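You operate a simulated robot arm through the tools that you are given. There is no shell and no other tool. Be economical: measure what you need, move in short steps, check, and stop when the job is done.

You are at the controls of a simulated robot arm. One attempt, no reset.

## Task
Turn off the two rings left on and both oven knobs, then move the blue saucepan on to the trivet.
Fine: the other pans stay.

Only the result counts: the job must be done as asked and must still hold three seconds after the hand-in. Knocking over, shifting, dropping, spilling or breaking anything else fails it.

## Robot
A 7-joint arm with a fingered hand, fixed in place. Base frame: the origin is at the foot of the arm, x ahead of it, y to its left, z up. Readings come in mm, degrees, newtons and seconds.
Its first joint turns from -69.0 to 172.0 degrees. Payload 5 kg.
The TCP is the grasp point between the finger pads, 32 mm short of the fingertips. In the tool frame z runs along the fingers and y along their closing line. Largest opening 160 mm; the body of the gripper starts 89 mm behind the TCP. The gripper is a hand of 3 fingers: y runs from the thumb to the fingers, the wrist lies at [0, 0, -252] in the tool frame, and closing takes about 1.5 s.
Orientation is that of the tool frame in the base frame, as [roll, pitch, yaw] about the fixed x, y, z axes, in that order (R = Rz(yaw) Ry(pitch) Rx(roll)). With the fingers straight down and closing along the base's y, the tool's x points along the base's -x, its y along +y and its z along -z.

## Interface
- The arm moves only by the tool send_rows. Its argument "motion" is a list of rows, each an object (a shift or turn left out is 0, a gripper value left out holds the last) with "offset": the shift along the tool's x, y, z in mm, a list of three; "delta_rot": the turn, a rotation vector about the tool's x, y, z in degrees, a list of three. In form: [{"offset": [tx, ty, tz], "delta_rot": [ax, ay, az]}, ...]. A call has 1 to 8 rows; each row is the pose to reach, as a shift and turn from the pose commanded when the call began, along the tool's axes at that moment. "grip" is the gripper command, from -1 (fully open) to 1 (shut), values between in proportion, set as the call begins (left out, the last holds). Rows are played at 5 a second. More than 50 mm and 8.6 degrees between two rows, or a gripper value outside its range, and nothing of the call is played. Where a pose cannot be reached the arm comes as near as it can. A force on the tool above 40 N (or 10 N above the force at the start of the call, whichever is more), or a blocked arm, ends the call early, and 0.2 s more pass. Each finger travels about 108 mm/s and halts on what it meets, pressing with about 28 N; the grip force reading is that of the motor and also rises with nothing between the fingers. The clock runs only during rows and for 0.2 s after the last one: add rows that repeat a pose to give the fingers time. It gives the time, the measured TCP pose, the force on the tool (base axes), the opening and the grip force at its end, in the units of the frame above (readings bear some noise), with the torque about the TCP (base axes, N m) and any sound that the robot's microphone picked up.
- Cameras (640 x 400 px; columns grow to the right, rows downward): "scene" is fixed at [52.1, -653.5, 1492.9]; the picture's right is [-0.15, -0.99, 0.00], its down [-0.57, 0.09, -0.82] and it looks along [0.81, -0.13, -0.58] (base axes); focal length 365 px, centre (320, 200). "wrist" rides on the gripper at [65, -4, -116] in the tool frame; the picture's right is [0.06, 1.00, 0.00], its down [-0.87, 0.05, -0.49] and it looks along [-0.49, 0.03, 0.87] (tool axes); focal length 261 px, centre (320, 200). There is no depth. A picture from a camera that has moved, and an enlarged one, comes with that camera's place and axes in the base frame and with its lens. The place of the scene camera against the robot may be out by one fixed shift of up to 12 mm in any direction.
- capture(camera): a new picture of that camera. It takes no simulated time.
- move_column(by): slides the trunk up (or, below 0, down) by that many mm; the arm rides with it, the base frame stays. It gives what a move gives, with no picture.
- finger_targets(finger1, finger2, thumb_bend): sets how far each is bent, from 0 (flat) to 1 (curled in); at 0.3 the hand is open as for a grip, at 0.7 the pads meet at the TCP. One left out holds its place. A second passes; each finger stops where it meets its share of the squeeze, and holds until it gets a number again. A gripper value or a shape takes the hand back. It gives what a move gives, with no picture; readings hold the bend of each and the force on the fingers (four entries, about 0 where the hand has none), thumb and palm.
- hand_shape(shape): the hand has 3 fingers and takes this shape, open, in about a second: jaw (thumb against the fingers, like two jaws); tri (thumb and two fingers); tip (a fingertip pinch); poke (one finger out to press); point (the index stretched); flat (the hand flat); cup (the hand cupped); fist (a fist). The gripper value then closes the fingers along that shape, each until it touches; the sizes above hold for jaw. It gives what a move gives, with no picture.
- zoom(camera, box): a new picture of the part [left, top, right, bottom] of that camera's present view, enlarged. It takes no simulated time.
- finish_job(): hands the job in; it is judged then, once.

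Work in short steps. Places have to be worked out from the pictures, the camera data and where the tool is seen: move nearer, look again, correct. Check each grasp and each placing, and mend what went wrong. You have 120 turns and 84 pictures in all, those below and enlarged ones among them. Open the gripper and draw the arm clear of the work before you hand the job in, unless the task says otherwise; then end with one line.

The tools are called after "Emit:" as name(argument=value, ...) on one line, values as JSON. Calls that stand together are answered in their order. send_rows: Moves the arm, as the interface text tells. Its arguments: {"type":"object","properties":{"motion":{"type":"array","items":{"type":"object","properties":{"offset":{"type":"array","items":{"type":"number"}},"delta_rot":{"type":"array","items":{"type":"number"}}}}},"grip":{"type":"number"}},"required":["motion"]} The other tools are called the same way: move_column (by) slides the trunk up or down; hand_shape (shape) gives the hand a shape; finger_targets (finger1, finger2, thumb_bend) moves the fingers one by one; capture (camera) takes a picture; zoom (camera, box) takes an enlarged picture of a part of a camera's view; finish_job () hands the job in.

At the start:

```text
clock: 0.0
tcp_pos: [552.1, -420.4, 1207.7]
tcp_rot: [-179.9, 0.1, 180.0]
wrist_force: [-0.8, 0.0, 0.5]
ft_torque: [-0.01, 0.05, 0.03]
width: 160.1
grip_force: 0.1
shape: jaw
bend: [0.3, 0.3, 0.3]
finger forces: [0.0, 0.1, 0.0, 0.1, 0.0, 0.0]
trunk travel left (down, up): [-650.0, 290.0]
```

scene: 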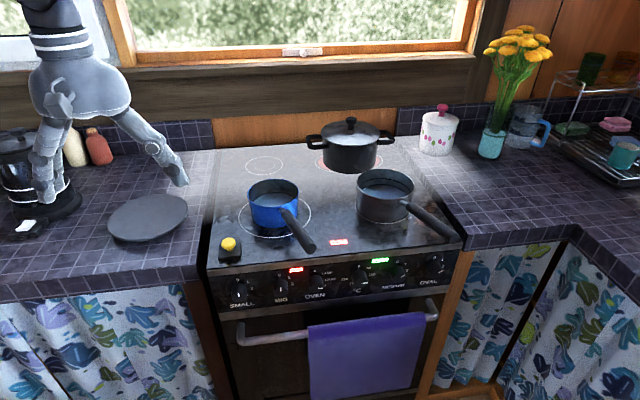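
wrist: 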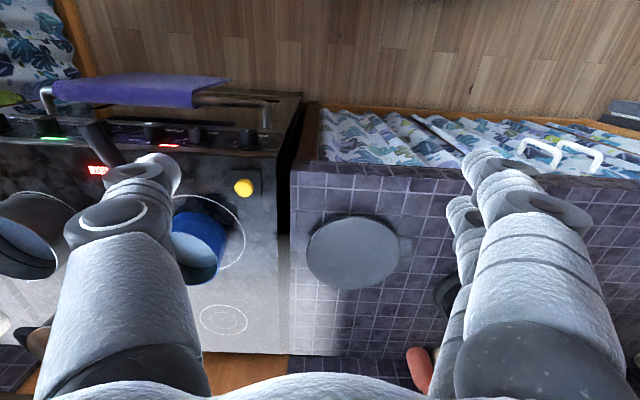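

I'll look closely at the control panel and hob first.

Emit:
zoom(camera="scene", box=[200, 230, 340, 318])

Emit:
zoom(camera="scene", box=[330, 230, 470, 318])

Emit:
zoom(camera="scene", box=[200, 110, 480, 285])

```text
4.55 times, centred on (270, 274) of scene
camera zoom: at [52.1, -653.5, 1492.9], right [-0.15, -0.99, 0.0], down [-0.57, 0.09, -0.82], along [0.81, -0.13, -0.58], focal length 1660 px, centre (547, -136)
```

zoom: 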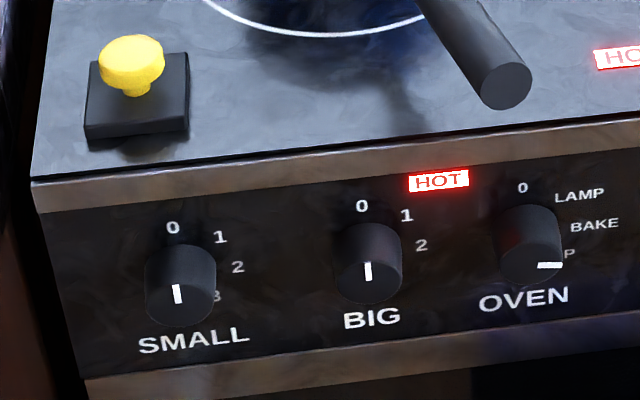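

```text
4.55 times, centred on (400, 274) of scene
camera zoom: at [52.1, -653.5, 1492.9], right [-0.15, -0.99, 0.0], down [-0.57, 0.09, -0.82], along [0.81, -0.13, -0.58], focal length 1660 px, centre (-44, -136)
```

zoom: 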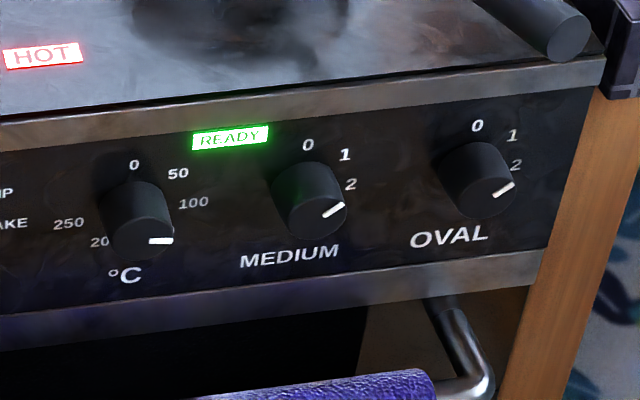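

```text
2.29 times, centred on (340, 198) of scene
camera zoom: at [52.1, -653.5, 1492.9], right [-0.15, -0.99, 0.0], down [-0.57, 0.09, -0.82], along [0.81, -0.13, -0.58], focal length 835 px, centre (274, 206)
```

zoom: 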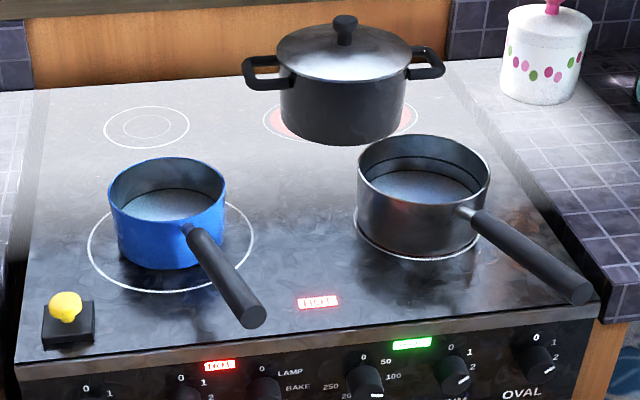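

The panel reads clearly: SMALL and BIG look to be at 0, while OVEN, °C, MEDIUM and OVAL are turned. By triangulation the knobs sit near x≈635, z≈836, y≈-737, -845, -939 and -1031. I'll level the hand to point along +x.

Emit:
send_rows(motion=[{"delta_rot": [0, -8, 0]}, {"delta_rot": [0, -16, 0]}, {"delta_rot": [0, -24, 0]}, {"delta_rot": [0, -32, 0]}, {"delta_rot": [0, -40, 0]}, {"delta_rot": [0, -48, 0]}, {"delta_rot": [0, -56, 0]}, {"delta_rot": [0, -64, 0]}])

```text
clock: 2.0
tcp_pos: [603.4, -497.6, 1198.5]
tcp_rot: [-169.2, 57.9, -173.0]
wrist_force: [0.8, -0.5, 0.4]
ft_torque: [-0.02, 0.02, -0.04]
width: 159.8
grip_force: 0.2
shape: jaw
bend: [0.3, 0.3, 0.3]
finger forces: [0.1, 0.0, 0.1, 0.1, 0.0, 0.1]
out of reach, approached as far as the arm can: row 5, 6, 7, 8
trunk travel left (down, up): [-650.0, 290.0]
stopped in row 8: the arm was blocked; the commanded pose is now the measured one
```

The arm couldn't reach the level pose here. I'll look at its posture.

Emit:
capture(camera="scene")

Emit:
capture(camera="wrist")

```text
78 pictures are left
```

scene: 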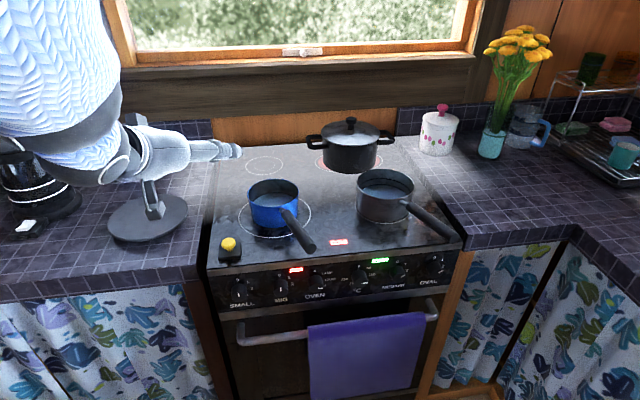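

```text
77 pictures are left
camera wrist: at [471.1, -498.2, 1203.7], right [0.0, 0.99, -0.15], down [0.04, 0.15, 0.99], along [1.0, -0.01, -0.04], focal length 261 px, centre (320, 200)
```

wrist: 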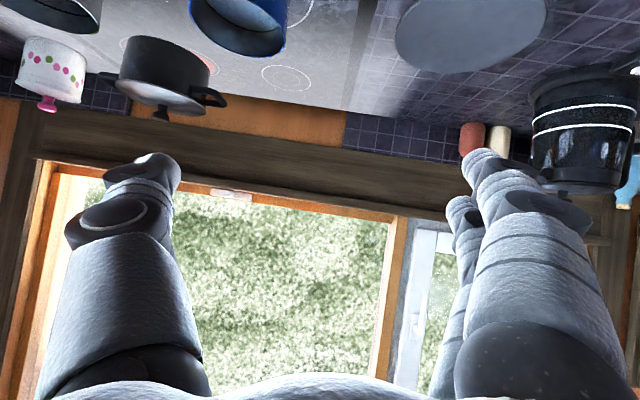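

The forearm slopes down into the wrist, so raising the wrist relative to the shoulder should free the pitch. I'll drop the trunk and raise the hand by the same amount.

Emit:
move_column(by=-300)

Emit:
send_rows(motion=[{"offset": [-40, -5, -25]}, {"offset": [-80, -10, -50]}, {"offset": [-120, -15, -75]}, {"offset": [-160, -20, -100]}, {"offset": [-200, -25, -125]}])

```text
clock: 5.0
tcp_pos: [603.2, -499.7, 896.7]
tcp_rot: [-169.2, 58.0, -173.0]
wrist_force: [-0.9, -0.2, 0.2]
ft_torque: [-0.02, -0.01, -0.02]
width: 160.3
grip_force: 0.1
shape: jaw
bend: [0.3, 0.3, 0.3]
finger forces: [0.0, 0.1, 0.0, 0.0, 0.0, 0.0]
trunk travel left (down, up): [-350.0, 590.0]
```

```text
clock: 6.2
tcp_pos: [600.9, -502.6, 1133.8]
tcp_rot: [-169.3, 58.1, -173.1]
wrist_force: [-0.2, 0.4, -0.2]
ft_torque: [-0.01, -0.01, 0.05]
width: 160.1
grip_force: 0.1
shape: jaw
bend: [0.3, 0.3, 0.3]
finger forces: [0.0, 0.0, 0.0, 0.0, 0.0, 0.0]
trunk travel left (down, up): [-350.0, 590.0]
```

Now I'll continue the pitch and straighten the yaw.

Emit:
send_rows(motion=[{"delta_rot": [-2, -8, 0.4]}, {"delta_rot": [-4, -16, 0.8]}, {"delta_rot": [-6, -24, 1.2]}, {"delta_rot": [-8, -32, 1.7]}, {"delta_rot": [-8, -32, 1.7]}])

```text
clock: 7.4
tcp_pos: [601.8, -501.9, 1135.8]
tcp_rot: [-86.6, 88.1, -81.6]
wrist_force: [-0.3, 0.6, 1.1]
ft_torque: [0.02, 0.0, 0.01]
width: 160.3
grip_force: 0.0
shape: jaw
bend: [0.3, 0.3, 0.3]
finger forces: [0.0, 0.0, 0.0, 0.1, 0.1, 0.0]
trunk travel left (down, up): [-350.0, 590.0]
```

Level now, with about 5° of stray yaw. I'll correct that and slide to y≈-740, staying short of the panel.

Emit:
send_rows(motion=[{"offset": [0, -46, -12], "delta_rot": [1, 0, 0.4]}, {"offset": [0, -92, -24], "delta_rot": [2, 0, 0.8]}, {"offset": [0, -138, -36], "delta_rot": [3, 0, 1.2]}, {"offset": [0, -184, -48], "delta_rot": [4, 0, 1.6]}, {"offset": [0, -234, -60], "delta_rot": [5, 0, 2]}])

```text
refused: row 5 steps farther than a row can; nothing moved
```

Emit:
send_rows(motion=[{"offset": [0, -40, -10], "delta_rot": [1, 0, 0.4]}, {"offset": [0, -80, -20], "delta_rot": [2, 0, 0.8]}, {"offset": [0, -120, -30], "delta_rot": [3, 0, 1.2]}, {"offset": [0, -160, -40], "delta_rot": [4, 0, 1.6]}, {"offset": [0, -200, -50], "delta_rot": [5, 0, 2]}, {"offset": [0, -236, -60], "delta_rot": [5, 0, 2]}])

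```text
clock: 8.8
tcp_pos: [562.3, -741.1, 1143.5]
tcp_rot: [33.1, 89.9, 33.1]
wrist_force: [0.0, 0.6, -1.6]
ft_torque: [0.02, 0.0, 0.01]
width: 159.8
grip_force: 0.0
shape: jaw
bend: [0.3, 0.3, 0.3]
finger forces: [0.0, 0.1, 0.0, 0.2, 0.0, 0.1]
trunk travel left (down, up): [-350.0, 590.0]
```

Pose is exact, and fingertips at x≈594 clear the pan handle at about 639. I'll lower the trunk to knob height and look.

Emit:
move_column(by=-300)

Emit:
capture(camera="wrist")

Emit:
capture(camera="scene")

```text
clock: 11.8
tcp_pos: [562.5, -740.9, 842.9]
tcp_rot: [32.1, 90.0, 32.1]
wrist_force: [-0.6, 0.4, 0.3]
ft_torque: [0.01, -0.02, 0.02]
width: 159.9
grip_force: 0.0
shape: jaw
bend: [0.3, 0.3, 0.3]
finger forces: [0.0, 0.0, 0.1, 0.0, 0.1, 0.0]
trunk travel left (down, up): [-50.0, 890.0]
```

```text
76 pictures are left
camera wrist: at [447.5, -744.9, 777.5], right [0.0, 1.0, -0.06], down [-0.49, 0.05, 0.87], along [0.87, 0.03, 0.49], focal length 261 px, centre (320, 200)
```

wrist: 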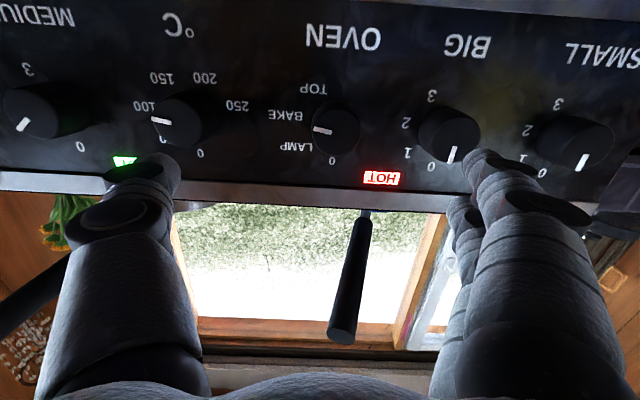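

```text
75 pictures are left
```

scene: 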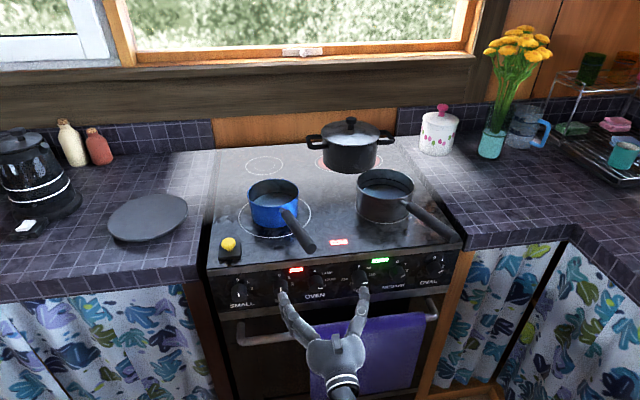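

Good view, rotated 180°. I'll zoom in to read the pointers.

Emit:
zoom(camera="wrist", box=[100, 20, 380, 195])

Emit:
zoom(camera="wrist", box=[360, 20, 640, 195])

```text
2.29 times, centred on (240, 108) of wrist
camera zoom: at [447.5, -744.9, 777.5], right [0.0, 1.0, -0.06], down [-0.49, 0.05, 0.87], along [0.87, 0.03, 0.49], focal length 596 px, centre (503, 411)
```

zoom: 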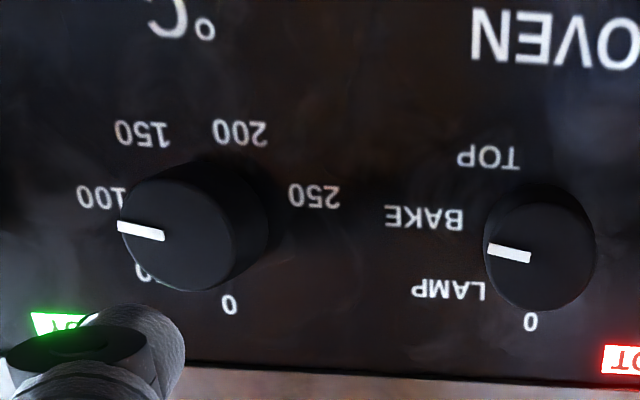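

```text
2.29 times, centred on (500, 108) of wrist
camera zoom: at [447.5, -744.9, 777.5], right [0.0, 1.0, -0.06], down [-0.49, 0.05, 0.87], along [0.87, 0.03, 0.49], focal length 596 px, centre (-91, 411)
```

zoom: 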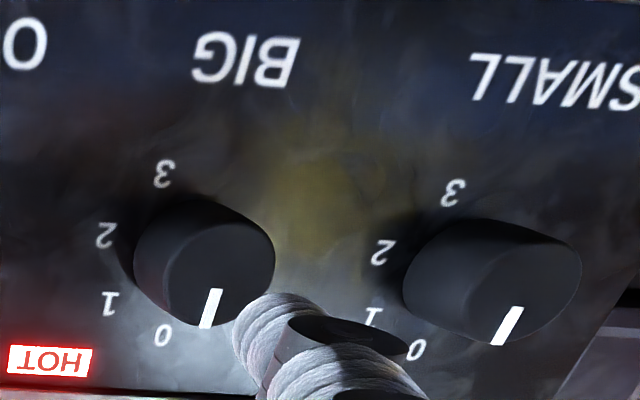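

OVEN sits at BAKE (~95°) and °C at 100 (~95°). BIG and SMALL are confirmed at 0. The OVEN axis is near y=-732, z=824, with its face at x≈630 and the panel at x≈657. I'll part-close, line up and advance.

Emit:
send_rows(motion=[{"offset": [10, 5, 0]}, {"offset": [19, 9, 0]}, {"offset": [19, 9, 0]}, {"offset": [19, 9, 15]}, {"offset": [19, 9, 30]}], grip=0.1)

Emit:
capture(camera="wrist")

Emit:
zoom(camera="scene", box=[230, 230, 410, 342])

```text
clock: 13.0
tcp_pos: [590.3, -731.7, 823.8]
tcp_rot: [26.5, 89.8, 26.5]
wrist_force: [-0.9, 0.2, 0.9]
ft_torque: [0.01, 0.01, -0.01]
width: 72.9
grip_force: 0.0
shape: jaw
bend: [0.73, 0.73, 0.7]
finger forces: [0.1, 0.0, 0.1, 0.1, 0.0, 0.1]
trunk travel left (down, up): [-50.0, 890.0]
```

```text
72 pictures are left
camera wrist: at [475.4, -735.8, 758.5], right [0.0, 1.0, -0.06], down [-0.49, 0.05, 0.87], along [0.87, 0.03, 0.49], focal length 261 px, centre (320, 200)
```

wrist: 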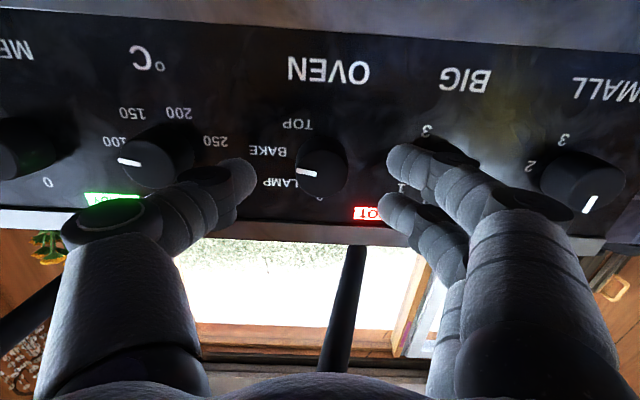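

```text
3.56 times, centred on (320, 286) of scene
camera zoom: at [52.1, -653.5, 1492.9], right [-0.15, -0.99, 0.0], down [-0.57, 0.09, -0.82], along [0.81, -0.13, -0.58], focal length 1298 px, centre (320, -106)
```

zoom: 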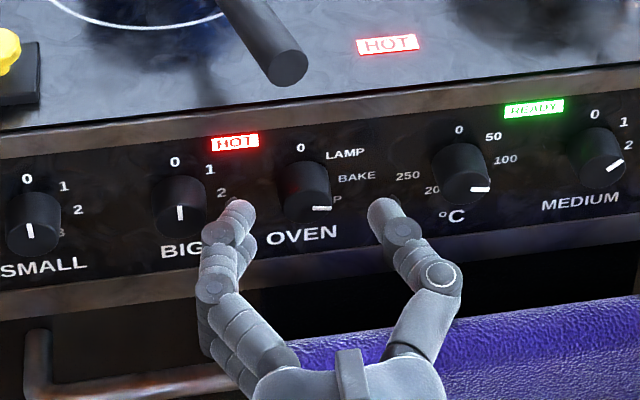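

The hand straddles the OVEN knob well. I'll advance to x≈618 and close.

Emit:
send_rows(motion=[{"offset": [0, 0, 14]}, {"offset": [0, 0, 28]}, {"offset": [0, 0, 28]}])

Emit:
send_rows(motion=[{}, {}, {}, {}, {}, {}], grip=1)

Emit:
capture(camera="wrist")

```text
clock: 13.9
tcp_pos: [618.3, -732.7, 824.3]
tcp_rot: [25.7, 89.9, 25.8]
wrist_force: [-62.0, 2.1, -10.0]
ft_torque: [-0.15, 0.32, 0.75]
width: 73.6
grip_force: 0.1
shape: jaw
bend: [0.74, 0.74, 0.7]
finger forces: [18.6, 21.2, 0.0, 0.0, 22.3, 0.0]
trunk travel left (down, up): [-50.0, 890.0]
stopped in row 3: the force on the tool passed its limit at 44 N (the readings are from after the stop); the commanded pose is now the measured one
```

```text
clock: 15.3
tcp_pos: [619.4, -731.4, 826.9]
tcp_rot: [0.4, 89.6, 0.5]
wrist_force: [-29.2, -10.3, 18.3]
ft_torque: [-0.05, -0.2, -0.71]
width: 35.4
grip_force: 28.2
shape: jaw
bend: [0.75, 0.75, 0.73]
finger forces: [14.1, 10.2, 0.0, 0.0, 46.7, 0.0]
trunk travel left (down, up): [-50.0, 890.0]
```

```text
70 pictures are left
camera wrist: at [504.6, -735.4, 760.7], right [0.0, 1.0, -0.06], down [-0.5, 0.05, 0.87], along [0.87, 0.03, 0.49], focal length 261 px, centre (320, 200)
```

wrist: 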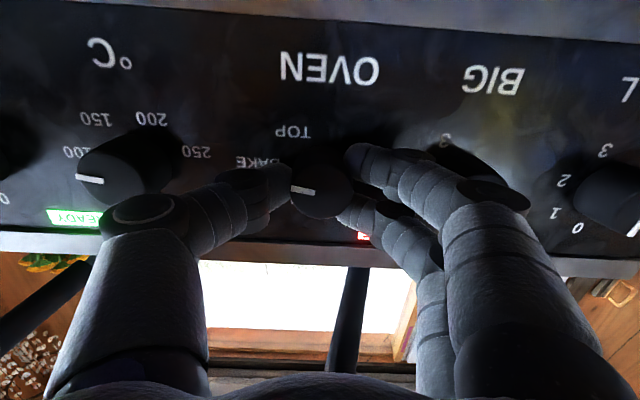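

Gripped at 35 mm, though the tips press the panel at 29 N. I'll ease back a little and turn -40° first.

Emit:
send_rows(motion=[{"offset": [0, 0, -3]}, {"offset": [0, 0, -4], "delta_rot": [0, 0, -8]}, {"offset": [0, 0, -4], "delta_rot": [0, 0, -16]}, {"offset": [0, 0, -4], "delta_rot": [0, 0, -24]}, {"offset": [0, 0, -4], "delta_rot": [0, 0, -32]}, {"offset": [0, 0, -4], "delta_rot": [0, 0, -40]}])

Emit:
capture(camera="wrist")

```text
clock: 16.7
tcp_pos: [617.6, -728.2, 824.0]
tcp_rot: [-89.9, 49.8, -89.7]
wrist_force: [8.9, 3.4, 24.2]
ft_torque: [-0.03, -0.49, -0.07]
width: 31.0
grip_force: 28.1
shape: jaw
bend: [0.74, 0.74, 0.71]
finger forces: [5.7, 10.5, 0.0, 0.0, 24.0, 0.1]
trunk travel left (down, up): [-50.0, 890.0]
```

```text
69 pictures are left
camera wrist: at [502.1, -774.8, 777.5], right [0.0, 0.72, -0.69], down [-0.49, 0.6, 0.63], along [0.87, 0.34, 0.36], focal length 261 px, centre (320, 200)
```

wrist: 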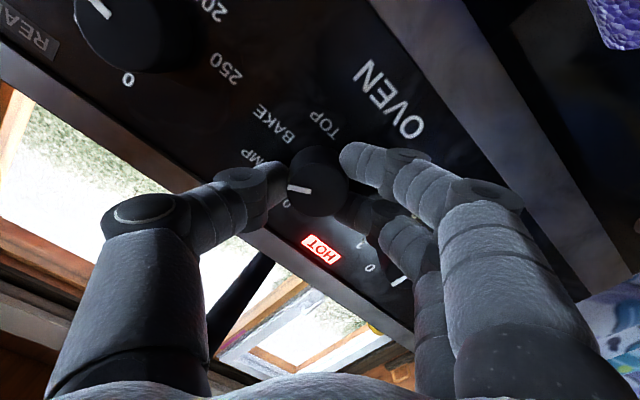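

The knob follows the hand. I'll turn the remaining ~52°, shifting up slightly to relieve the side force.

Emit:
send_rows(motion=[{"offset": [-1.5, -1.3, 0], "delta_rot": [0, 0, -8]}, {"offset": [-1.5, -1.3, 0], "delta_rot": [0, 0, -16]}, {"offset": [-1.5, -1.3, 0], "delta_rot": [0, 0, -24]}, {"offset": [-1.5, -1.3, 0], "delta_rot": [0, 0, -32]}, {"offset": [-1.5, -1.3, 0], "delta_rot": [0, 0, -40]}, {"offset": [-1.5, -1.3, 0], "delta_rot": [0, 0, -48]}, {"offset": [-1.5, -1.3, 0], "delta_rot": [0, 0, -53]}, {"offset": [-1.5, -1.3, 0], "delta_rot": [0, 0, -53]}])

Emit:
capture(camera="wrist")

```text
clock: 18.5
tcp_pos: [616.4, -729.1, 825.3]
tcp_rot: [-90.0, -3.1, -89.8]
wrist_force: [-0.5, 18.5, 1.8]
ft_torque: [0.03, -0.03, 0.31]
width: 30.8
grip_force: 28.3
shape: jaw
bend: [0.74, 0.74, 0.71]
finger forces: [10.2, 14.1, 0.0, 0.0, 20.8, 0.0]
trunk travel left (down, up): [-50.0, 890.0]
```

```text
68 pictures are left
camera wrist: at [502.6, -795.1, 833.8], right [0.0, -0.12, -0.99], down [-0.49, 0.86, -0.1], along [0.87, 0.49, -0.06], focal length 261 px, centre (320, 200)
```

wrist: 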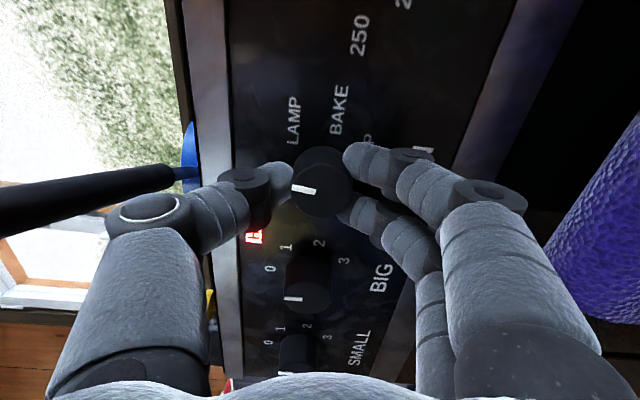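

Pointer reads close to 0. I'll open, back off and check.

Emit:
send_rows(motion=[{}, {}, {}, {"offset": [0, 0, -20]}, {"offset": [0, 0, -40]}, {"offset": [0, 0, -40]}], grip=0.1)

Emit:
zoom(camera="wrist", box=[200, 80, 424, 220])

Emit:
zoom(camera="scene", box=[230, 230, 410, 342])

```text
clock: 19.9
tcp_pos: [576.1, -732.0, 825.8]
tcp_rot: [-90.0, -3.1, -89.9]
wrist_force: [0.8, -0.3, 0.5]
ft_torque: [0.02, 0.02, 0.0]
width: 71.9
grip_force: 0.1
shape: jaw
bend: [0.73, 0.73, 0.7]
finger forces: [0.0, 0.1, 0.1, 0.0, 0.0, 0.0]
trunk travel left (down, up): [-50.0, 890.0]
```

```text
2.86 times, centred on (312, 150) of wrist
camera zoom: at [461.3, -796.4, 833.5], right [0.0, -0.11, -0.99], down [-0.49, 0.86, -0.1], along [0.87, 0.49, -0.06], focal length 745 px, centre (343, 343)
```

zoom: 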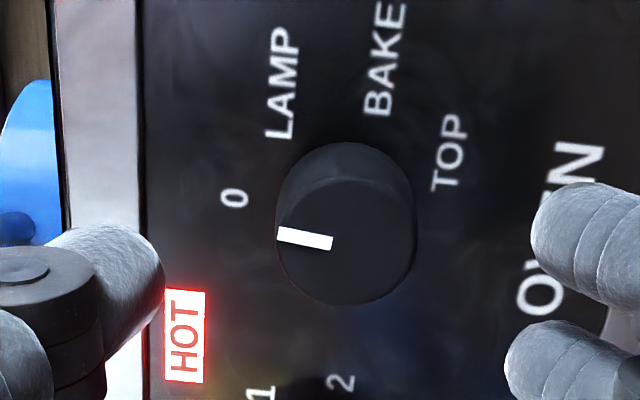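

```text
3.56 times, centred on (320, 286) of scene
camera zoom: at [52.1, -653.5, 1492.9], right [-0.15, -0.99, 0.0], down [-0.57, 0.09, -0.82], along [0.81, -0.13, -0.58], focal length 1298 px, centre (320, -106)
```

zoom: 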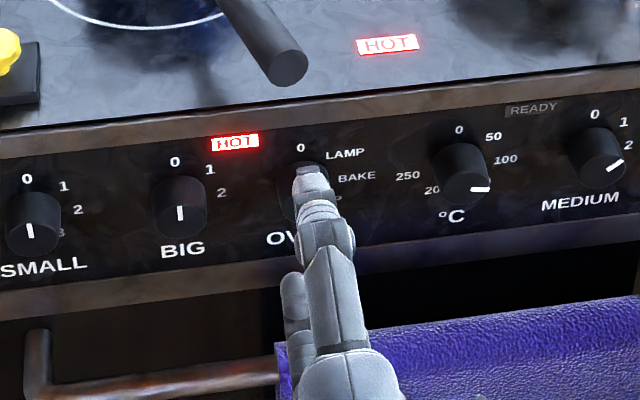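

The READY lamp went out and the OVEN pointer is at 0. Next is °C at y≈-840, rolling back for a fresh -95° turn.

Emit:
send_rows(motion=[{"offset": [20, 0, 0], "delta_rot": [0, 0, 8.5]}, {"offset": [40, 0, 0], "delta_rot": [0, 0, 17]}, {"offset": [60, 0, 0], "delta_rot": [0, 0, 25.5]}, {"offset": [80, 0, 0], "delta_rot": [0, 0, 34]}, {"offset": [100, 0, 0], "delta_rot": [0, 0, 42.5]}, {"offset": [108, 0, 0], "delta_rot": [0, 0, 51]}, {"offset": [108, 0, 0], "delta_rot": [0, 0, 59.5]}, {"offset": [108, 0, 0], "delta_rot": [0, 0, 68]}])

Emit:
send_rows(motion=[{"delta_rot": [0, 0, 8]}, {"delta_rot": [0, 0, 16]}, {"delta_rot": [0, 0, 24]}, {"delta_rot": [0, 0, 27]}])

Emit:
capture(camera="wrist")

```text
clock: 21.7
tcp_pos: [577.8, -839.6, 831.1]
tcp_rot: [-90.0, 65.3, -89.8]
wrist_force: [0.3, -0.1, 0.3]
ft_torque: [0.01, 0.0, 0.0]
width: 71.9
grip_force: 0.1
shape: jaw
bend: [0.73, 0.73, 0.7]
finger forces: [0.0, 0.1, 0.1, 0.1, 0.1, 0.1]
trunk travel left (down, up): [-50.0, 890.0]
```

```text
clock: 22.7
tcp_pos: [577.9, -840.3, 830.5]
tcp_rot: [89.8, 87.8, 90.0]
wrist_force: [0.3, -0.3, 0.2]
ft_torque: [0.03, 0.0, -0.02]
width: 71.9
grip_force: 0.1
shape: jaw
bend: [0.73, 0.73, 0.7]
finger forces: [0.0, 0.1, 0.0, 0.0, 0.1, 0.1]
trunk travel left (down, up): [-50.0, 890.0]
```

```text
65 pictures are left
camera wrist: at [462.2, -841.1, 765.7], right [0.0, 1.0, -0.02], down [-0.49, 0.02, 0.87], along [0.87, 0.01, 0.49], focal length 261 px, centre (320, 200)
```

wrist: 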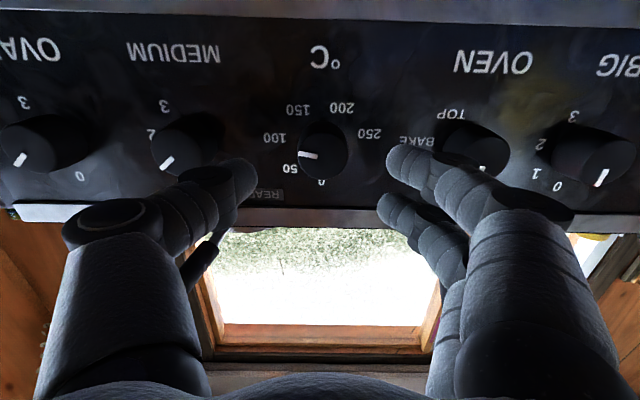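

°C lines up at y≈-838, z≈824. I'll correct and advance to x≈616, then close.

Emit:
send_rows(motion=[{"offset": [6, 2, 0]}, {"offset": [6, 2, 15]}, {"offset": [6, 2, 30]}, {"offset": [6, 2, 37]}, {"offset": [6, 2, 37]}])

Emit:
send_rows(motion=[{}, {}, {}, {}, {}], grip=1)

Emit:
capture(camera="wrist")

```text
clock: 23.9
tcp_pos: [614.6, -837.4, 824.8]
tcp_rot: [89.8, 88.0, 90.0]
wrist_force: [-0.2, 0.6, 0.0]
ft_torque: [0.01, 0.04, -0.02]
width: 71.9
grip_force: 0.0
shape: jaw
bend: [0.73, 0.73, 0.7]
finger forces: [0.0, 0.1, 0.1, 0.0, 0.0, 0.0]
trunk travel left (down, up): [-50.0, 890.0]
```

```text
clock: 25.1
tcp_pos: [613.0, -836.4, 825.3]
tcp_rot: [89.6, 88.1, 89.8]
wrist_force: [3.8, -1.3, 2.0]
ft_torque: [-0.03, -0.02, -0.01]
width: 23.4
grip_force: 27.9
shape: jaw
bend: [0.72, 0.72, 0.7]
finger forces: [11.9, 11.2, 0.0, 0.1, 24.9, 0.0]
trunk travel left (down, up): [-50.0, 890.0]
```

```text
64 pictures are left
camera wrist: at [498.8, -838.7, 760.1], right [0.0, 1.0, -0.03], down [-0.49, 0.02, 0.87], along [0.87, 0.02, 0.49], focal length 261 px, centre (320, 200)
```

wrist: 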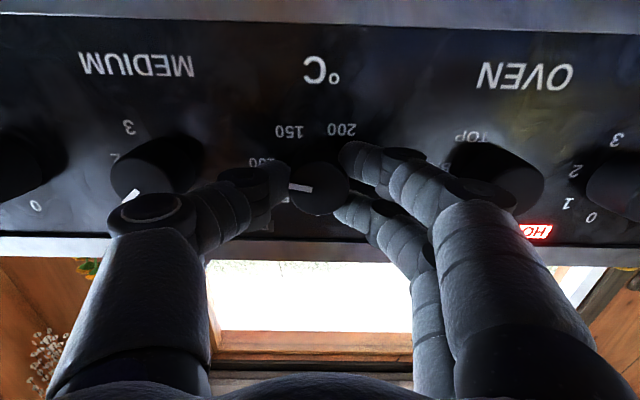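

Gripped cleanly. I'll turn -95° in two calls.

Emit:
send_rows(motion=[{"delta_rot": [0, 0, -8]}, {"delta_rot": [0, 0, -16]}, {"delta_rot": [0, 0, -24]}, {"delta_rot": [0, 0, -32]}, {"delta_rot": [0, 0, -40]}, {"delta_rot": [0, 0, -48]}])

Emit:
send_rows(motion=[{"delta_rot": [0, 0, -8]}, {"delta_rot": [0, 0, -16]}, {"delta_rot": [0, 0, -24]}, {"delta_rot": [0, 0, -32]}, {"delta_rot": [0, 0, -40]}, {"delta_rot": [0, 0, -47]}, {"delta_rot": [0, 0, -47]}])

Emit:
capture(camera="wrist")

```text
clock: 26.5
tcp_pos: [614.5, -837.2, 824.6]
tcp_rot: [-90.0, 43.9, -90.0]
wrist_force: [0.9, -0.1, -0.3]
ft_torque: [-0.02, 0.0, 0.02]
width: 23.5
grip_force: 27.9
shape: jaw
bend: [0.72, 0.72, 0.7]
finger forces: [13.1, 12.0, 0.0, 0.0, 25.6, 0.0]
trunk travel left (down, up): [-50.0, 890.0]
```

```text
clock: 28.1
tcp_pos: [614.1, -837.0, 825.3]
tcp_rot: [-89.9, -3.0, -89.9]
wrist_force: [-7.9, -0.9, -3.6]
ft_torque: [-0.02, 0.18, -0.03]
width: 23.3
grip_force: 28.3
shape: jaw
bend: [0.72, 0.72, 0.7]
finger forces: [16.3, 14.2, 0.1, 0.2, 25.4, 0.0]
trunk travel left (down, up): [-50.0, 890.0]
```

```text
63 pictures are left
camera wrist: at [499.4, -902.3, 832.4], right [0.0, -0.11, -0.99], down [-0.49, 0.86, -0.1], along [0.87, 0.49, -0.06], focal length 261 px, centre (320, 200)
```

wrist: 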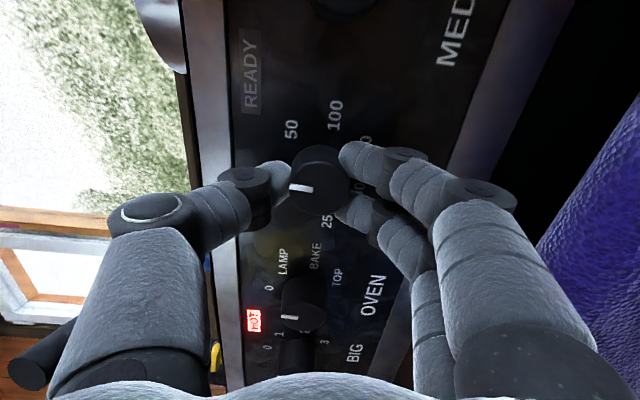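

°C is at 0. I'll release and back off, then move on to MEDIUM at y≈-937.

Emit:
send_rows(motion=[{}, {}, {}, {"offset": [0, 0, -20]}, {"offset": [0, 0, -40]}, {"offset": [0, 0, -40]}], grip=0.1)

Emit:
zoom(camera="wrist", box=[200, 60, 424, 200])

Emit:
send_rows(motion=[{"offset": [20, 0, 0], "delta_rot": [0, 0, 8.5]}, {"offset": [40, 0, 0], "delta_rot": [0, 0, 17]}, {"offset": [60, 0, 0], "delta_rot": [0, 0, 25.5]}, {"offset": [80, 0, 0], "delta_rot": [0, 0, 34]}, {"offset": [99, 0, 0], "delta_rot": [0, 0, 42.5]}, {"offset": [99, 0, 0], "delta_rot": [0, 0, 51]}, {"offset": [99, 0, 0], "delta_rot": [0, 0, 59.5]}, {"offset": [99, 0, 0], "delta_rot": [0, 0, 68]}])

Emit:
capture(camera="wrist")

```text
clock: 29.5
tcp_pos: [573.4, -838.1, 824.4]
tcp_rot: [-90.0, -3.0, -89.8]
wrist_force: [0.2, -0.6, -0.4]
ft_torque: [0.04, 0.02, -0.02]
width: 71.4
grip_force: 0.1
shape: jaw
bend: [0.73, 0.73, 0.7]
finger forces: [0.0, 0.1, 0.1, 0.0, 0.0, 0.0]
trunk travel left (down, up): [-50.0, 890.0]
```

```text
2.86 times, centred on (312, 130) of wrist
camera zoom: at [459.5, -901.9, 832.8], right [0.0, -0.11, -0.99], down [-0.49, 0.86, -0.1], along [0.87, 0.49, -0.06], focal length 745 px, centre (343, 400)
```

zoom: 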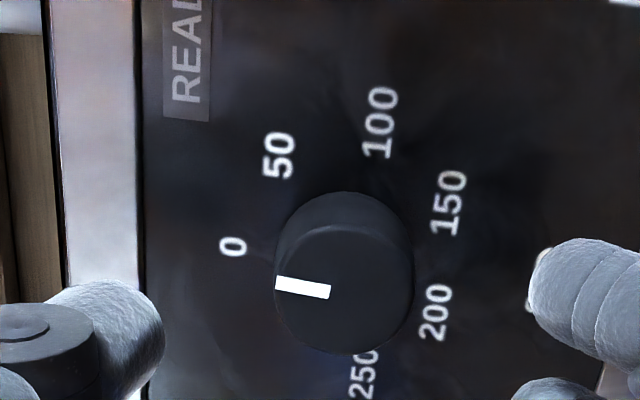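

```text
clock: 31.3
tcp_pos: [575.0, -936.1, 830.1]
tcp_rot: [-90.0, 65.2, -89.9]
wrist_force: [-0.4, 0.2, 0.4]
ft_torque: [0.0, -0.03, -0.03]
width: 71.3
grip_force: 0.0
shape: jaw
bend: [0.73, 0.73, 0.7]
finger forces: [0.0, 0.1, 0.1, 0.0, 0.1, 0.0]
trunk travel left (down, up): [-50.0, 890.0]
```

```text
61 pictures are left
camera wrist: at [459.9, -967.2, 772.5], right [0.0, 0.88, -0.48], down [-0.49, 0.41, 0.77], along [0.87, 0.24, 0.43], focal length 261 px, centre (320, 200)
```

wrist: 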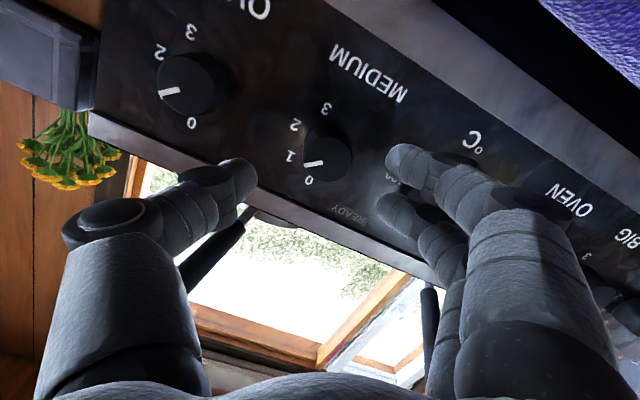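

°C is confirmed at 0. I'll zoom to measure the MEDIUM and OVAL angles.

Emit:
zoom(camera="wrist", box=[140, 30, 396, 190])

```text
2.50 times, centred on (268, 110) of wrist
camera zoom: at [459.9, -967.2, 772.5], right [0.0, 0.88, -0.48], down [-0.49, 0.41, 0.77], along [0.87, 0.24, 0.43], focal length 652 px, centre (450, 425)
```

zoom: 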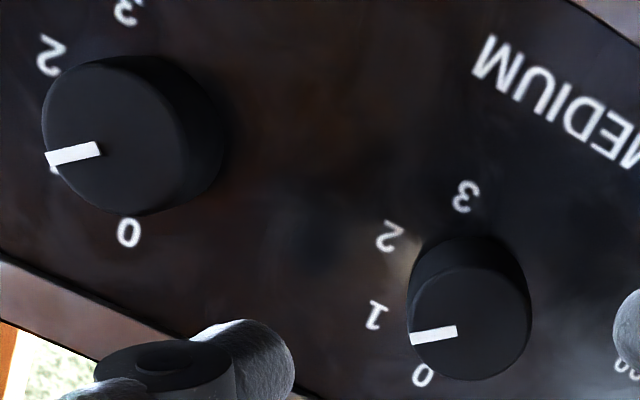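

Both rings read about 50° (position 1). MEDIUM's centre is near (-932, 826). I'll approach at the present roll.

Emit:
send_rows(motion=[{"offset": [2, 5, 0]}, {"offset": [2, 5, 15]}, {"offset": [2, 5, 30]}, {"offset": [2, 5, 40]}, {"offset": [2, 5, 40]}])

Emit:
send_rows(motion=[{}, {}, {}, {}, {}], grip=1)

Emit:
capture(camera="wrist")

```text
clock: 32.5
tcp_pos: [615.0, -932.3, 826.6]
tcp_rot: [-90.0, 65.0, -89.9]
wrist_force: [-0.6, 0.5, -0.2]
ft_torque: [0.01, 0.03, 0.0]
width: 71.3
grip_force: 0.0
shape: jaw
bend: [0.73, 0.73, 0.7]
finger forces: [0.0, 0.1, 0.1, 0.0, 0.1, 0.1]
trunk travel left (down, up): [-50.0, 890.0]
```

```text
clock: 33.7
tcp_pos: [614.8, -932.0, 826.8]
tcp_rot: [-90.0, 65.0, -89.8]
wrist_force: [3.2, 0.7, 1.0]
ft_torque: [0.05, -0.02, 0.02]
width: 23.3
grip_force: 27.7
shape: jaw
bend: [0.72, 0.72, 0.7]
finger forces: [12.3, 11.1, 0.0, 0.0, 24.8, 0.1]
trunk travel left (down, up): [-50.0, 890.0]
```

```text
59 pictures are left
camera wrist: at [500.5, -963.7, 769.3], right [0.0, 0.88, -0.48], down [-0.49, 0.41, 0.77], along [0.87, 0.24, 0.43], focal length 261 px, centre (320, 200)
```

wrist: 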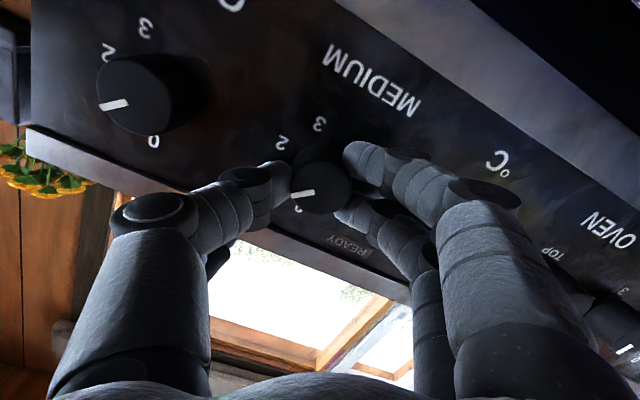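

Well centred, with little side force. I'll turn -49°.

Emit:
send_rows(motion=[{"delta_rot": [0, 0, -8]}, {"delta_rot": [0, 0, -16]}, {"delta_rot": [0, 0, -24]}, {"delta_rot": [0, 0, -32]}, {"delta_rot": [0, 0, -40]}, {"delta_rot": [0, 0, -48]}, {"delta_rot": [0, 0, -50]}, {"delta_rot": [0, 0, -50]}])

Emit:
send_rows(motion=[{}, {}, {}, {"offset": [0, 0, -20]}, {"offset": [0, 0, -40]}, {"offset": [0, 0, -40]}], grip=0.1)

Emit:
zoom(camera="wrist", box=[160, 0, 480, 200])

```text
clock: 35.5
tcp_pos: [615.4, -932.3, 823.9]
tcp_rot: [-90.0, 15.0, -89.9]
wrist_force: [4.1, 9.8, -1.3]
ft_torque: [0.03, 0.08, 0.21]
width: 22.9
grip_force: 27.9
shape: jaw
bend: [0.72, 0.72, 0.7]
finger forces: [13.2, 15.1, 0.1, 0.0, 24.1, 0.0]
trunk travel left (down, up): [-50.0, 890.0]
```

```text
clock: 36.9
tcp_pos: [574.6, -932.3, 826.2]
tcp_rot: [-90.0, 14.9, -89.9]
wrist_force: [-0.4, 0.4, -0.2]
ft_torque: [0.02, -0.01, -0.02]
width: 71.6
grip_force: 0.1
shape: jaw
bend: [0.73, 0.73, 0.7]
finger forces: [0.1, 0.0, 0.0, 0.0, 0.1, 0.0]
trunk travel left (down, up): [-50.0, 890.0]
```

```text
2.00 times, centred on (320, 100) of wrist
camera zoom: at [460.2, -997.2, 813.6], right [0.0, 0.2, -0.98], down [-0.49, 0.85, 0.17], along [0.87, 0.48, 0.1], focal length 521 px, centre (320, 400)
```

zoom: 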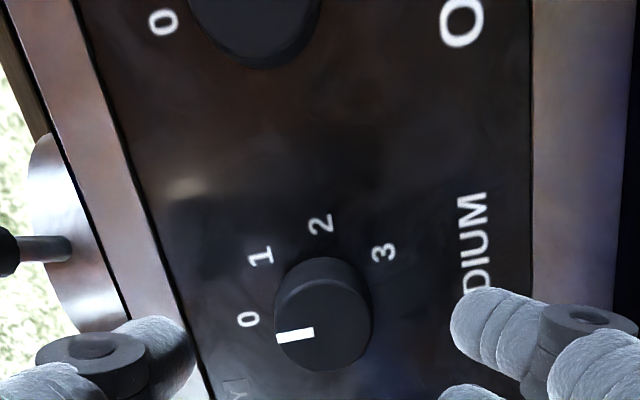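

MEDIUM reads 0 (computed ≈0°). Now OVAL at y≈-1027.

Emit:
send_rows(motion=[{"offset": [18, -5, 0], "delta_rot": [0, 0, 8]}, {"offset": [36, -10, 0], "delta_rot": [0, 0, 16]}, {"offset": [54, -15, 0], "delta_rot": [0, 0, 24]}, {"offset": [72, -19, 0], "delta_rot": [0, 0, 32]}, {"offset": [90, -24, 0], "delta_rot": [0, 0, 40]}, {"offset": [92, -25, 0], "delta_rot": [0, 0, 48]}, {"offset": [92, -25, 0], "delta_rot": [0, 0, 50]}])

Emit:
capture(camera="wrist")

```text
clock: 38.5
tcp_pos: [575.6, -1026.7, 826.3]
tcp_rot: [-90.0, 65.1, -89.9]
wrist_force: [0.9, 0.3, 1.1]
ft_torque: [-0.02, 0.03, -0.01]
width: 71.6
grip_force: 0.0
shape: jaw
bend: [0.73, 0.73, 0.7]
finger forces: [0.1, 0.0, 0.0, 0.0, 0.0, 0.1]
trunk travel left (down, up): [-50.0, 890.0]
```

```text
57 pictures are left
camera wrist: at [460.4, -1058.6, 769.3], right [0.0, 0.88, -0.48], down [-0.49, 0.41, 0.77], along [0.87, 0.24, 0.43], focal length 261 px, centre (320, 200)
```

wrist: 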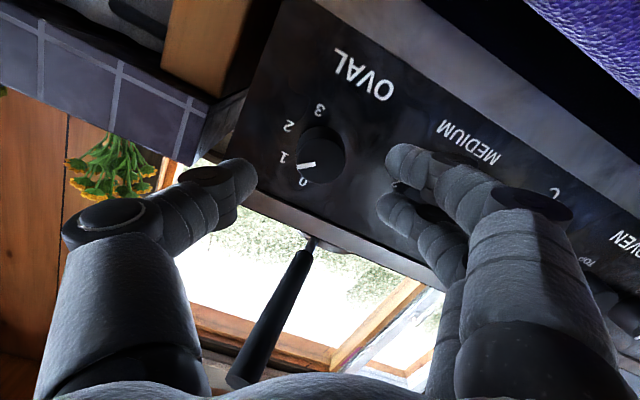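

Centred to within a millimetre. I'll advance and grip.

Emit:
send_rows(motion=[{"offset": [0, 0, 15]}, {"offset": [0, 0, 30]}, {"offset": [0, 0, 40]}, {"offset": [0, 0, 40]}])

Emit:
send_rows(motion=[{}, {}, {}, {}, {}], grip=1)

Emit:
send_rows(motion=[{"delta_rot": [0, 0, -8]}, {"delta_rot": [0, 0, -16]}, {"delta_rot": [0, 0, -24]}, {"delta_rot": [0, 0, -32]}, {"delta_rot": [0, 0, -40]}, {"delta_rot": [0, 0, -48]}, {"delta_rot": [0, 0, -50]}, {"delta_rot": [0, 0, -50]}])

Emit:
capture(camera="wrist")

```text
clock: 39.5
tcp_pos: [614.8, -1027.0, 826.7]
tcp_rot: [-90.0, 65.1, -90.0]
wrist_force: [0.6, -0.1, -0.1]
ft_torque: [-0.02, 0.03, 0.0]
width: 71.6
grip_force: 0.0
shape: jaw
bend: [0.73, 0.73, 0.7]
finger forces: [0.0, 0.0, 0.0, 0.0, 0.1, 0.0]
trunk travel left (down, up): [-50.0, 890.0]
```

```text
clock: 40.7
tcp_pos: [615.3, -1027.0, 825.7]
tcp_rot: [-90.0, 65.0, -89.8]
wrist_force: [3.3, -1.2, 1.5]
ft_torque: [0.0, -0.01, 0.01]
width: 23.7
grip_force: 28.1
shape: jaw
bend: [0.72, 0.72, 0.7]
finger forces: [11.9, 10.7, 0.0, 0.1, 24.9, 0.1]
trunk travel left (down, up): [-50.0, 890.0]
```

```text
clock: 42.5
tcp_pos: [614.8, -1027.6, 825.6]
tcp_rot: [-90.1, 15.0, -89.8]
wrist_force: [1.8, 17.2, -4.4]
ft_torque: [0.03, 0.2, 0.39]
width: 23.2
grip_force: 28.4
shape: jaw
bend: [0.72, 0.72, 0.7]
finger forces: [14.3, 18.2, 0.0, 0.0, 23.1, 0.1]
trunk travel left (down, up): [-50.0, 890.0]
```

```text
56 pictures are left
camera wrist: at [500.9, -1091.2, 813.4], right [0.0, 0.2, -0.98], down [-0.49, 0.85, 0.17], along [0.87, 0.48, 0.1], focal length 261 px, centre (320, 200)
```

wrist: 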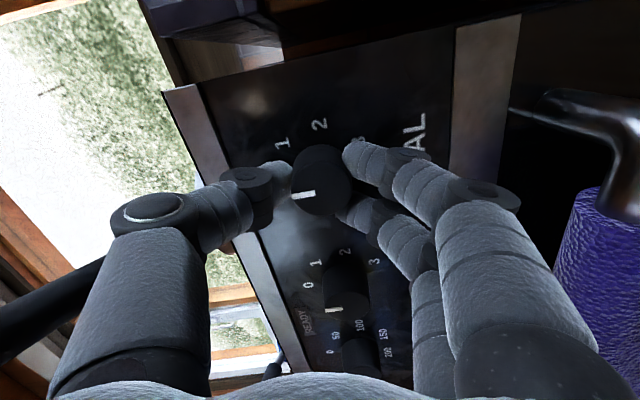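

Turned; I'll release, back off, and check all the knobs.

Emit:
send_rows(motion=[{}, {}, {}, {"offset": [0, 0, -20]}, {"offset": [0, 0, -40]}, {"offset": [0, 0, -60]}, {"offset": [0, 0, -60]}], grip=0.1)

Emit:
zoom(camera="wrist", box=[180, 60, 436, 220])

Emit:
zoom(camera="scene", box=[200, 140, 480, 315])

```text
clock: 44.1
tcp_pos: [553.0, -1026.9, 827.2]
tcp_rot: [-90.0, 15.0, -89.9]
wrist_force: [-0.1, 0.7, 0.8]
ft_torque: [-0.01, -0.05, -0.03]
width: 71.9
grip_force: 0.1
shape: jaw
bend: [0.73, 0.73, 0.7]
finger forces: [0.0, 0.0, 0.0, 0.1, 0.0, 0.0]
trunk travel left (down, up): [-50.0, 890.0]
```

```text
2.50 times, centred on (308, 140) of wrist
camera zoom: at [439.0, -1091.6, 814.1], right [0.0, 0.2, -0.98], down [-0.49, 0.85, 0.17], along [0.87, 0.48, 0.1], focal length 652 px, centre (350, 350)
```

zoom: 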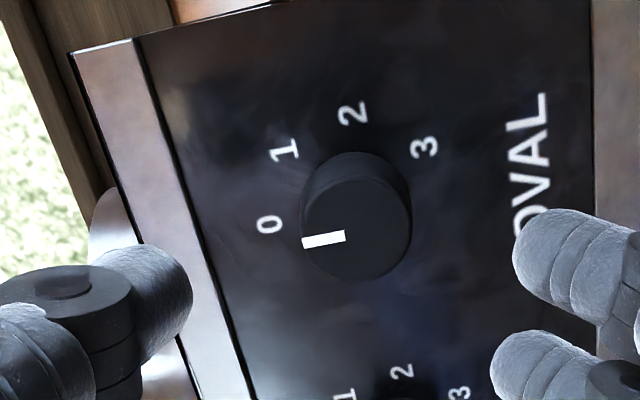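

```text
2.29 times, centred on (340, 228) of scene
camera zoom: at [52.1, -653.5, 1492.9], right [-0.15, -0.99, 0.0], down [-0.57, 0.09, -0.82], along [0.81, -0.13, -0.58], focal length 835 px, centre (274, 137)
```

zoom: 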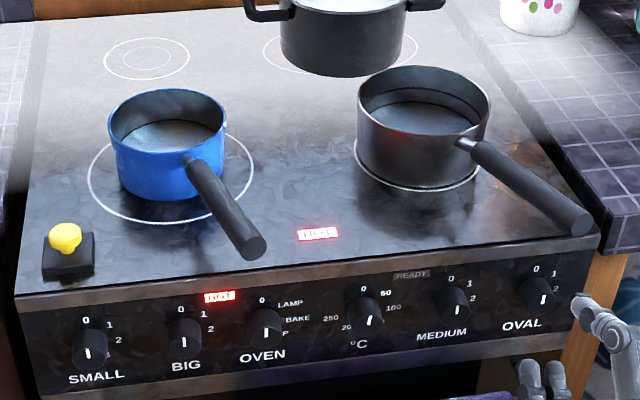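

All four knobs read 0 (OVAL ≈0° computed). Next is the pan, which is about 125 mm wide, so I'll grip its body from above. I'll slide left at knob height, clear of the handles, and roll the hand back.

Emit:
send_rows(motion=[{"offset": [-46, 12, -3], "delta_rot": [0, 0, 8.5]}, {"offset": [-92, 24, -6], "delta_rot": [0, 0, 17]}, {"offset": [-138, 36, -9], "delta_rot": [0, 0, 25.5]}, {"offset": [-184, 48, -12], "delta_rot": [0, 0, 34]}, {"offset": [-230, 60, -12], "delta_rot": [0, 0, 42.5]}, {"offset": [-276, 72, -12], "delta_rot": [0, 0, 51]}, {"offset": [-322, 84, -12], "delta_rot": [0, 0, 59.5]}, {"offset": [-368, 96, -12], "delta_rot": [0, 0, 68]}])

Emit:
send_rows(motion=[{"delta_rot": [0, 0, 7]}, {"delta_rot": [0, 0, 7]}])

Emit:
move_column(by=480)

```text
clock: 45.9
tcp_pos: [542.5, -647.6, 831.3]
tcp_rot: [-89.6, 83.2, -89.6]
wrist_force: [0.3, -0.6, -0.2]
ft_torque: [-0.01, -0.01, 0.03]
width: 71.8
grip_force: 0.0
shape: jaw
bend: [0.73, 0.73, 0.7]
finger forces: [0.0, 0.0, 0.1, 0.0, 0.0, 0.1]
trunk travel left (down, up): [-50.0, 890.0]
```

```text
clock: 46.5
tcp_pos: [542.2, -648.4, 830.4]
tcp_rot: [88.6, 89.9, 88.7]
wrist_force: [-0.2, -0.9, 0.2]
ft_torque: [-0.02, 0.03, 0.01]
width: 71.9
grip_force: 0.0
shape: jaw
bend: [0.73, 0.73, 0.7]
finger forces: [0.1, 0.0, 0.0, 0.1, 0.0, 0.1]
trunk travel left (down, up): [-50.0, 890.0]
```

```text
refused: 480 is not a number from -400 to 400
```

The limit per move is 400 mm, so I'll raise the trunk in two moves.

Emit:
move_column(by=400)

Emit:
send_rows(motion=[{"offset": [0, 0, 10], "delta_rot": [0, 8, 0]}, {"offset": [0, 0, 20], "delta_rot": [0, 16, 0]}, {"offset": [0, 0, 30], "delta_rot": [0, 24, 0]}, {"offset": [0, 0, 40], "delta_rot": [0, 32, 0]}, {"offset": [0, 0, 50], "delta_rot": [0, 40, 0]}, {"offset": [0, 0, 60], "delta_rot": [0, 48, 0]}, {"offset": [0, 0, 70], "delta_rot": [0, 56, 0]}, {"offset": [0, 0, 80], "delta_rot": [0, 64, 0]}], grip=-1)

```text
clock: 50.3
tcp_pos: [542.1, -649.9, 1230.6]
tcp_rot: [-109.3, 90.0, -109.1]
wrist_force: [0.1, 0.4, 0.1]
ft_torque: [-0.02, 0.02, -0.05]
width: 71.8
grip_force: 0.0
shape: jaw
bend: [0.73, 0.73, 0.7]
finger forces: [0.0, 0.1, 0.0, 0.0, 0.1, 0.1]
trunk travel left (down, up): [-450.0, 490.0]
```

```text
clock: 52.1
tcp_pos: [623.1, -647.2, 1230.3]
tcp_rot: [179.9, 26.0, -180.0]
wrist_force: [0.6, 0.2, 0.3]
ft_torque: [-0.01, 0.03, -0.02]
width: 160.1
grip_force: 0.0
shape: jaw
bend: [0.3, 0.3, 0.3]
finger forces: [0.0, 0.1, 0.1, 0.1, 0.0, 0.1]
trunk travel left (down, up): [-450.0, 490.0]
```

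Nearly vertical. I'll finish the pitch while moving toward the pan, then look down at it.

Emit:
send_rows(motion=[{"offset": [-20, 0, 10], "delta_rot": [0, 6.5, 0]}, {"offset": [-40, 0, 20], "delta_rot": [0, 13, 0]}, {"offset": [-60, 0, 30], "delta_rot": [0, 19.5, 0]}, {"offset": [-81, 0, 39], "delta_rot": [0, 26, 0]}, {"offset": [-81, 0, 39], "delta_rot": [0, 26, 0]}])

Emit:
capture(camera="wrist")

```text
clock: 53.3
tcp_pos: [698.2, -645.2, 1200.8]
tcp_rot: [180.0, 1.1, -179.8]
wrist_force: [0.5, 0.6, 0.5]
ft_torque: [-0.03, -0.01, 0.01]
width: 160.0
grip_force: 0.0
shape: jaw
bend: [0.3, 0.3, 0.3]
finger forces: [0.1, 0.1, 0.0, 0.1, 0.0, 0.1]
out of reach, approached as far as the arm can: row 4, 5
trunk travel left (down, up): [-450.0, 490.0]
```

```text
53 pictures are left
camera wrist: at [631.9, -649.7, 1315.6], right [-0.07, 1.0, 0.0], down [0.86, 0.06, 0.51], along [0.51, 0.03, -0.86], focal length 261 px, centre (320, 200)
```

wrist: 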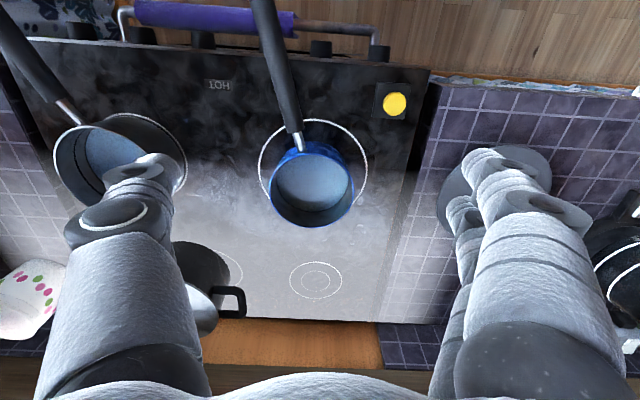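

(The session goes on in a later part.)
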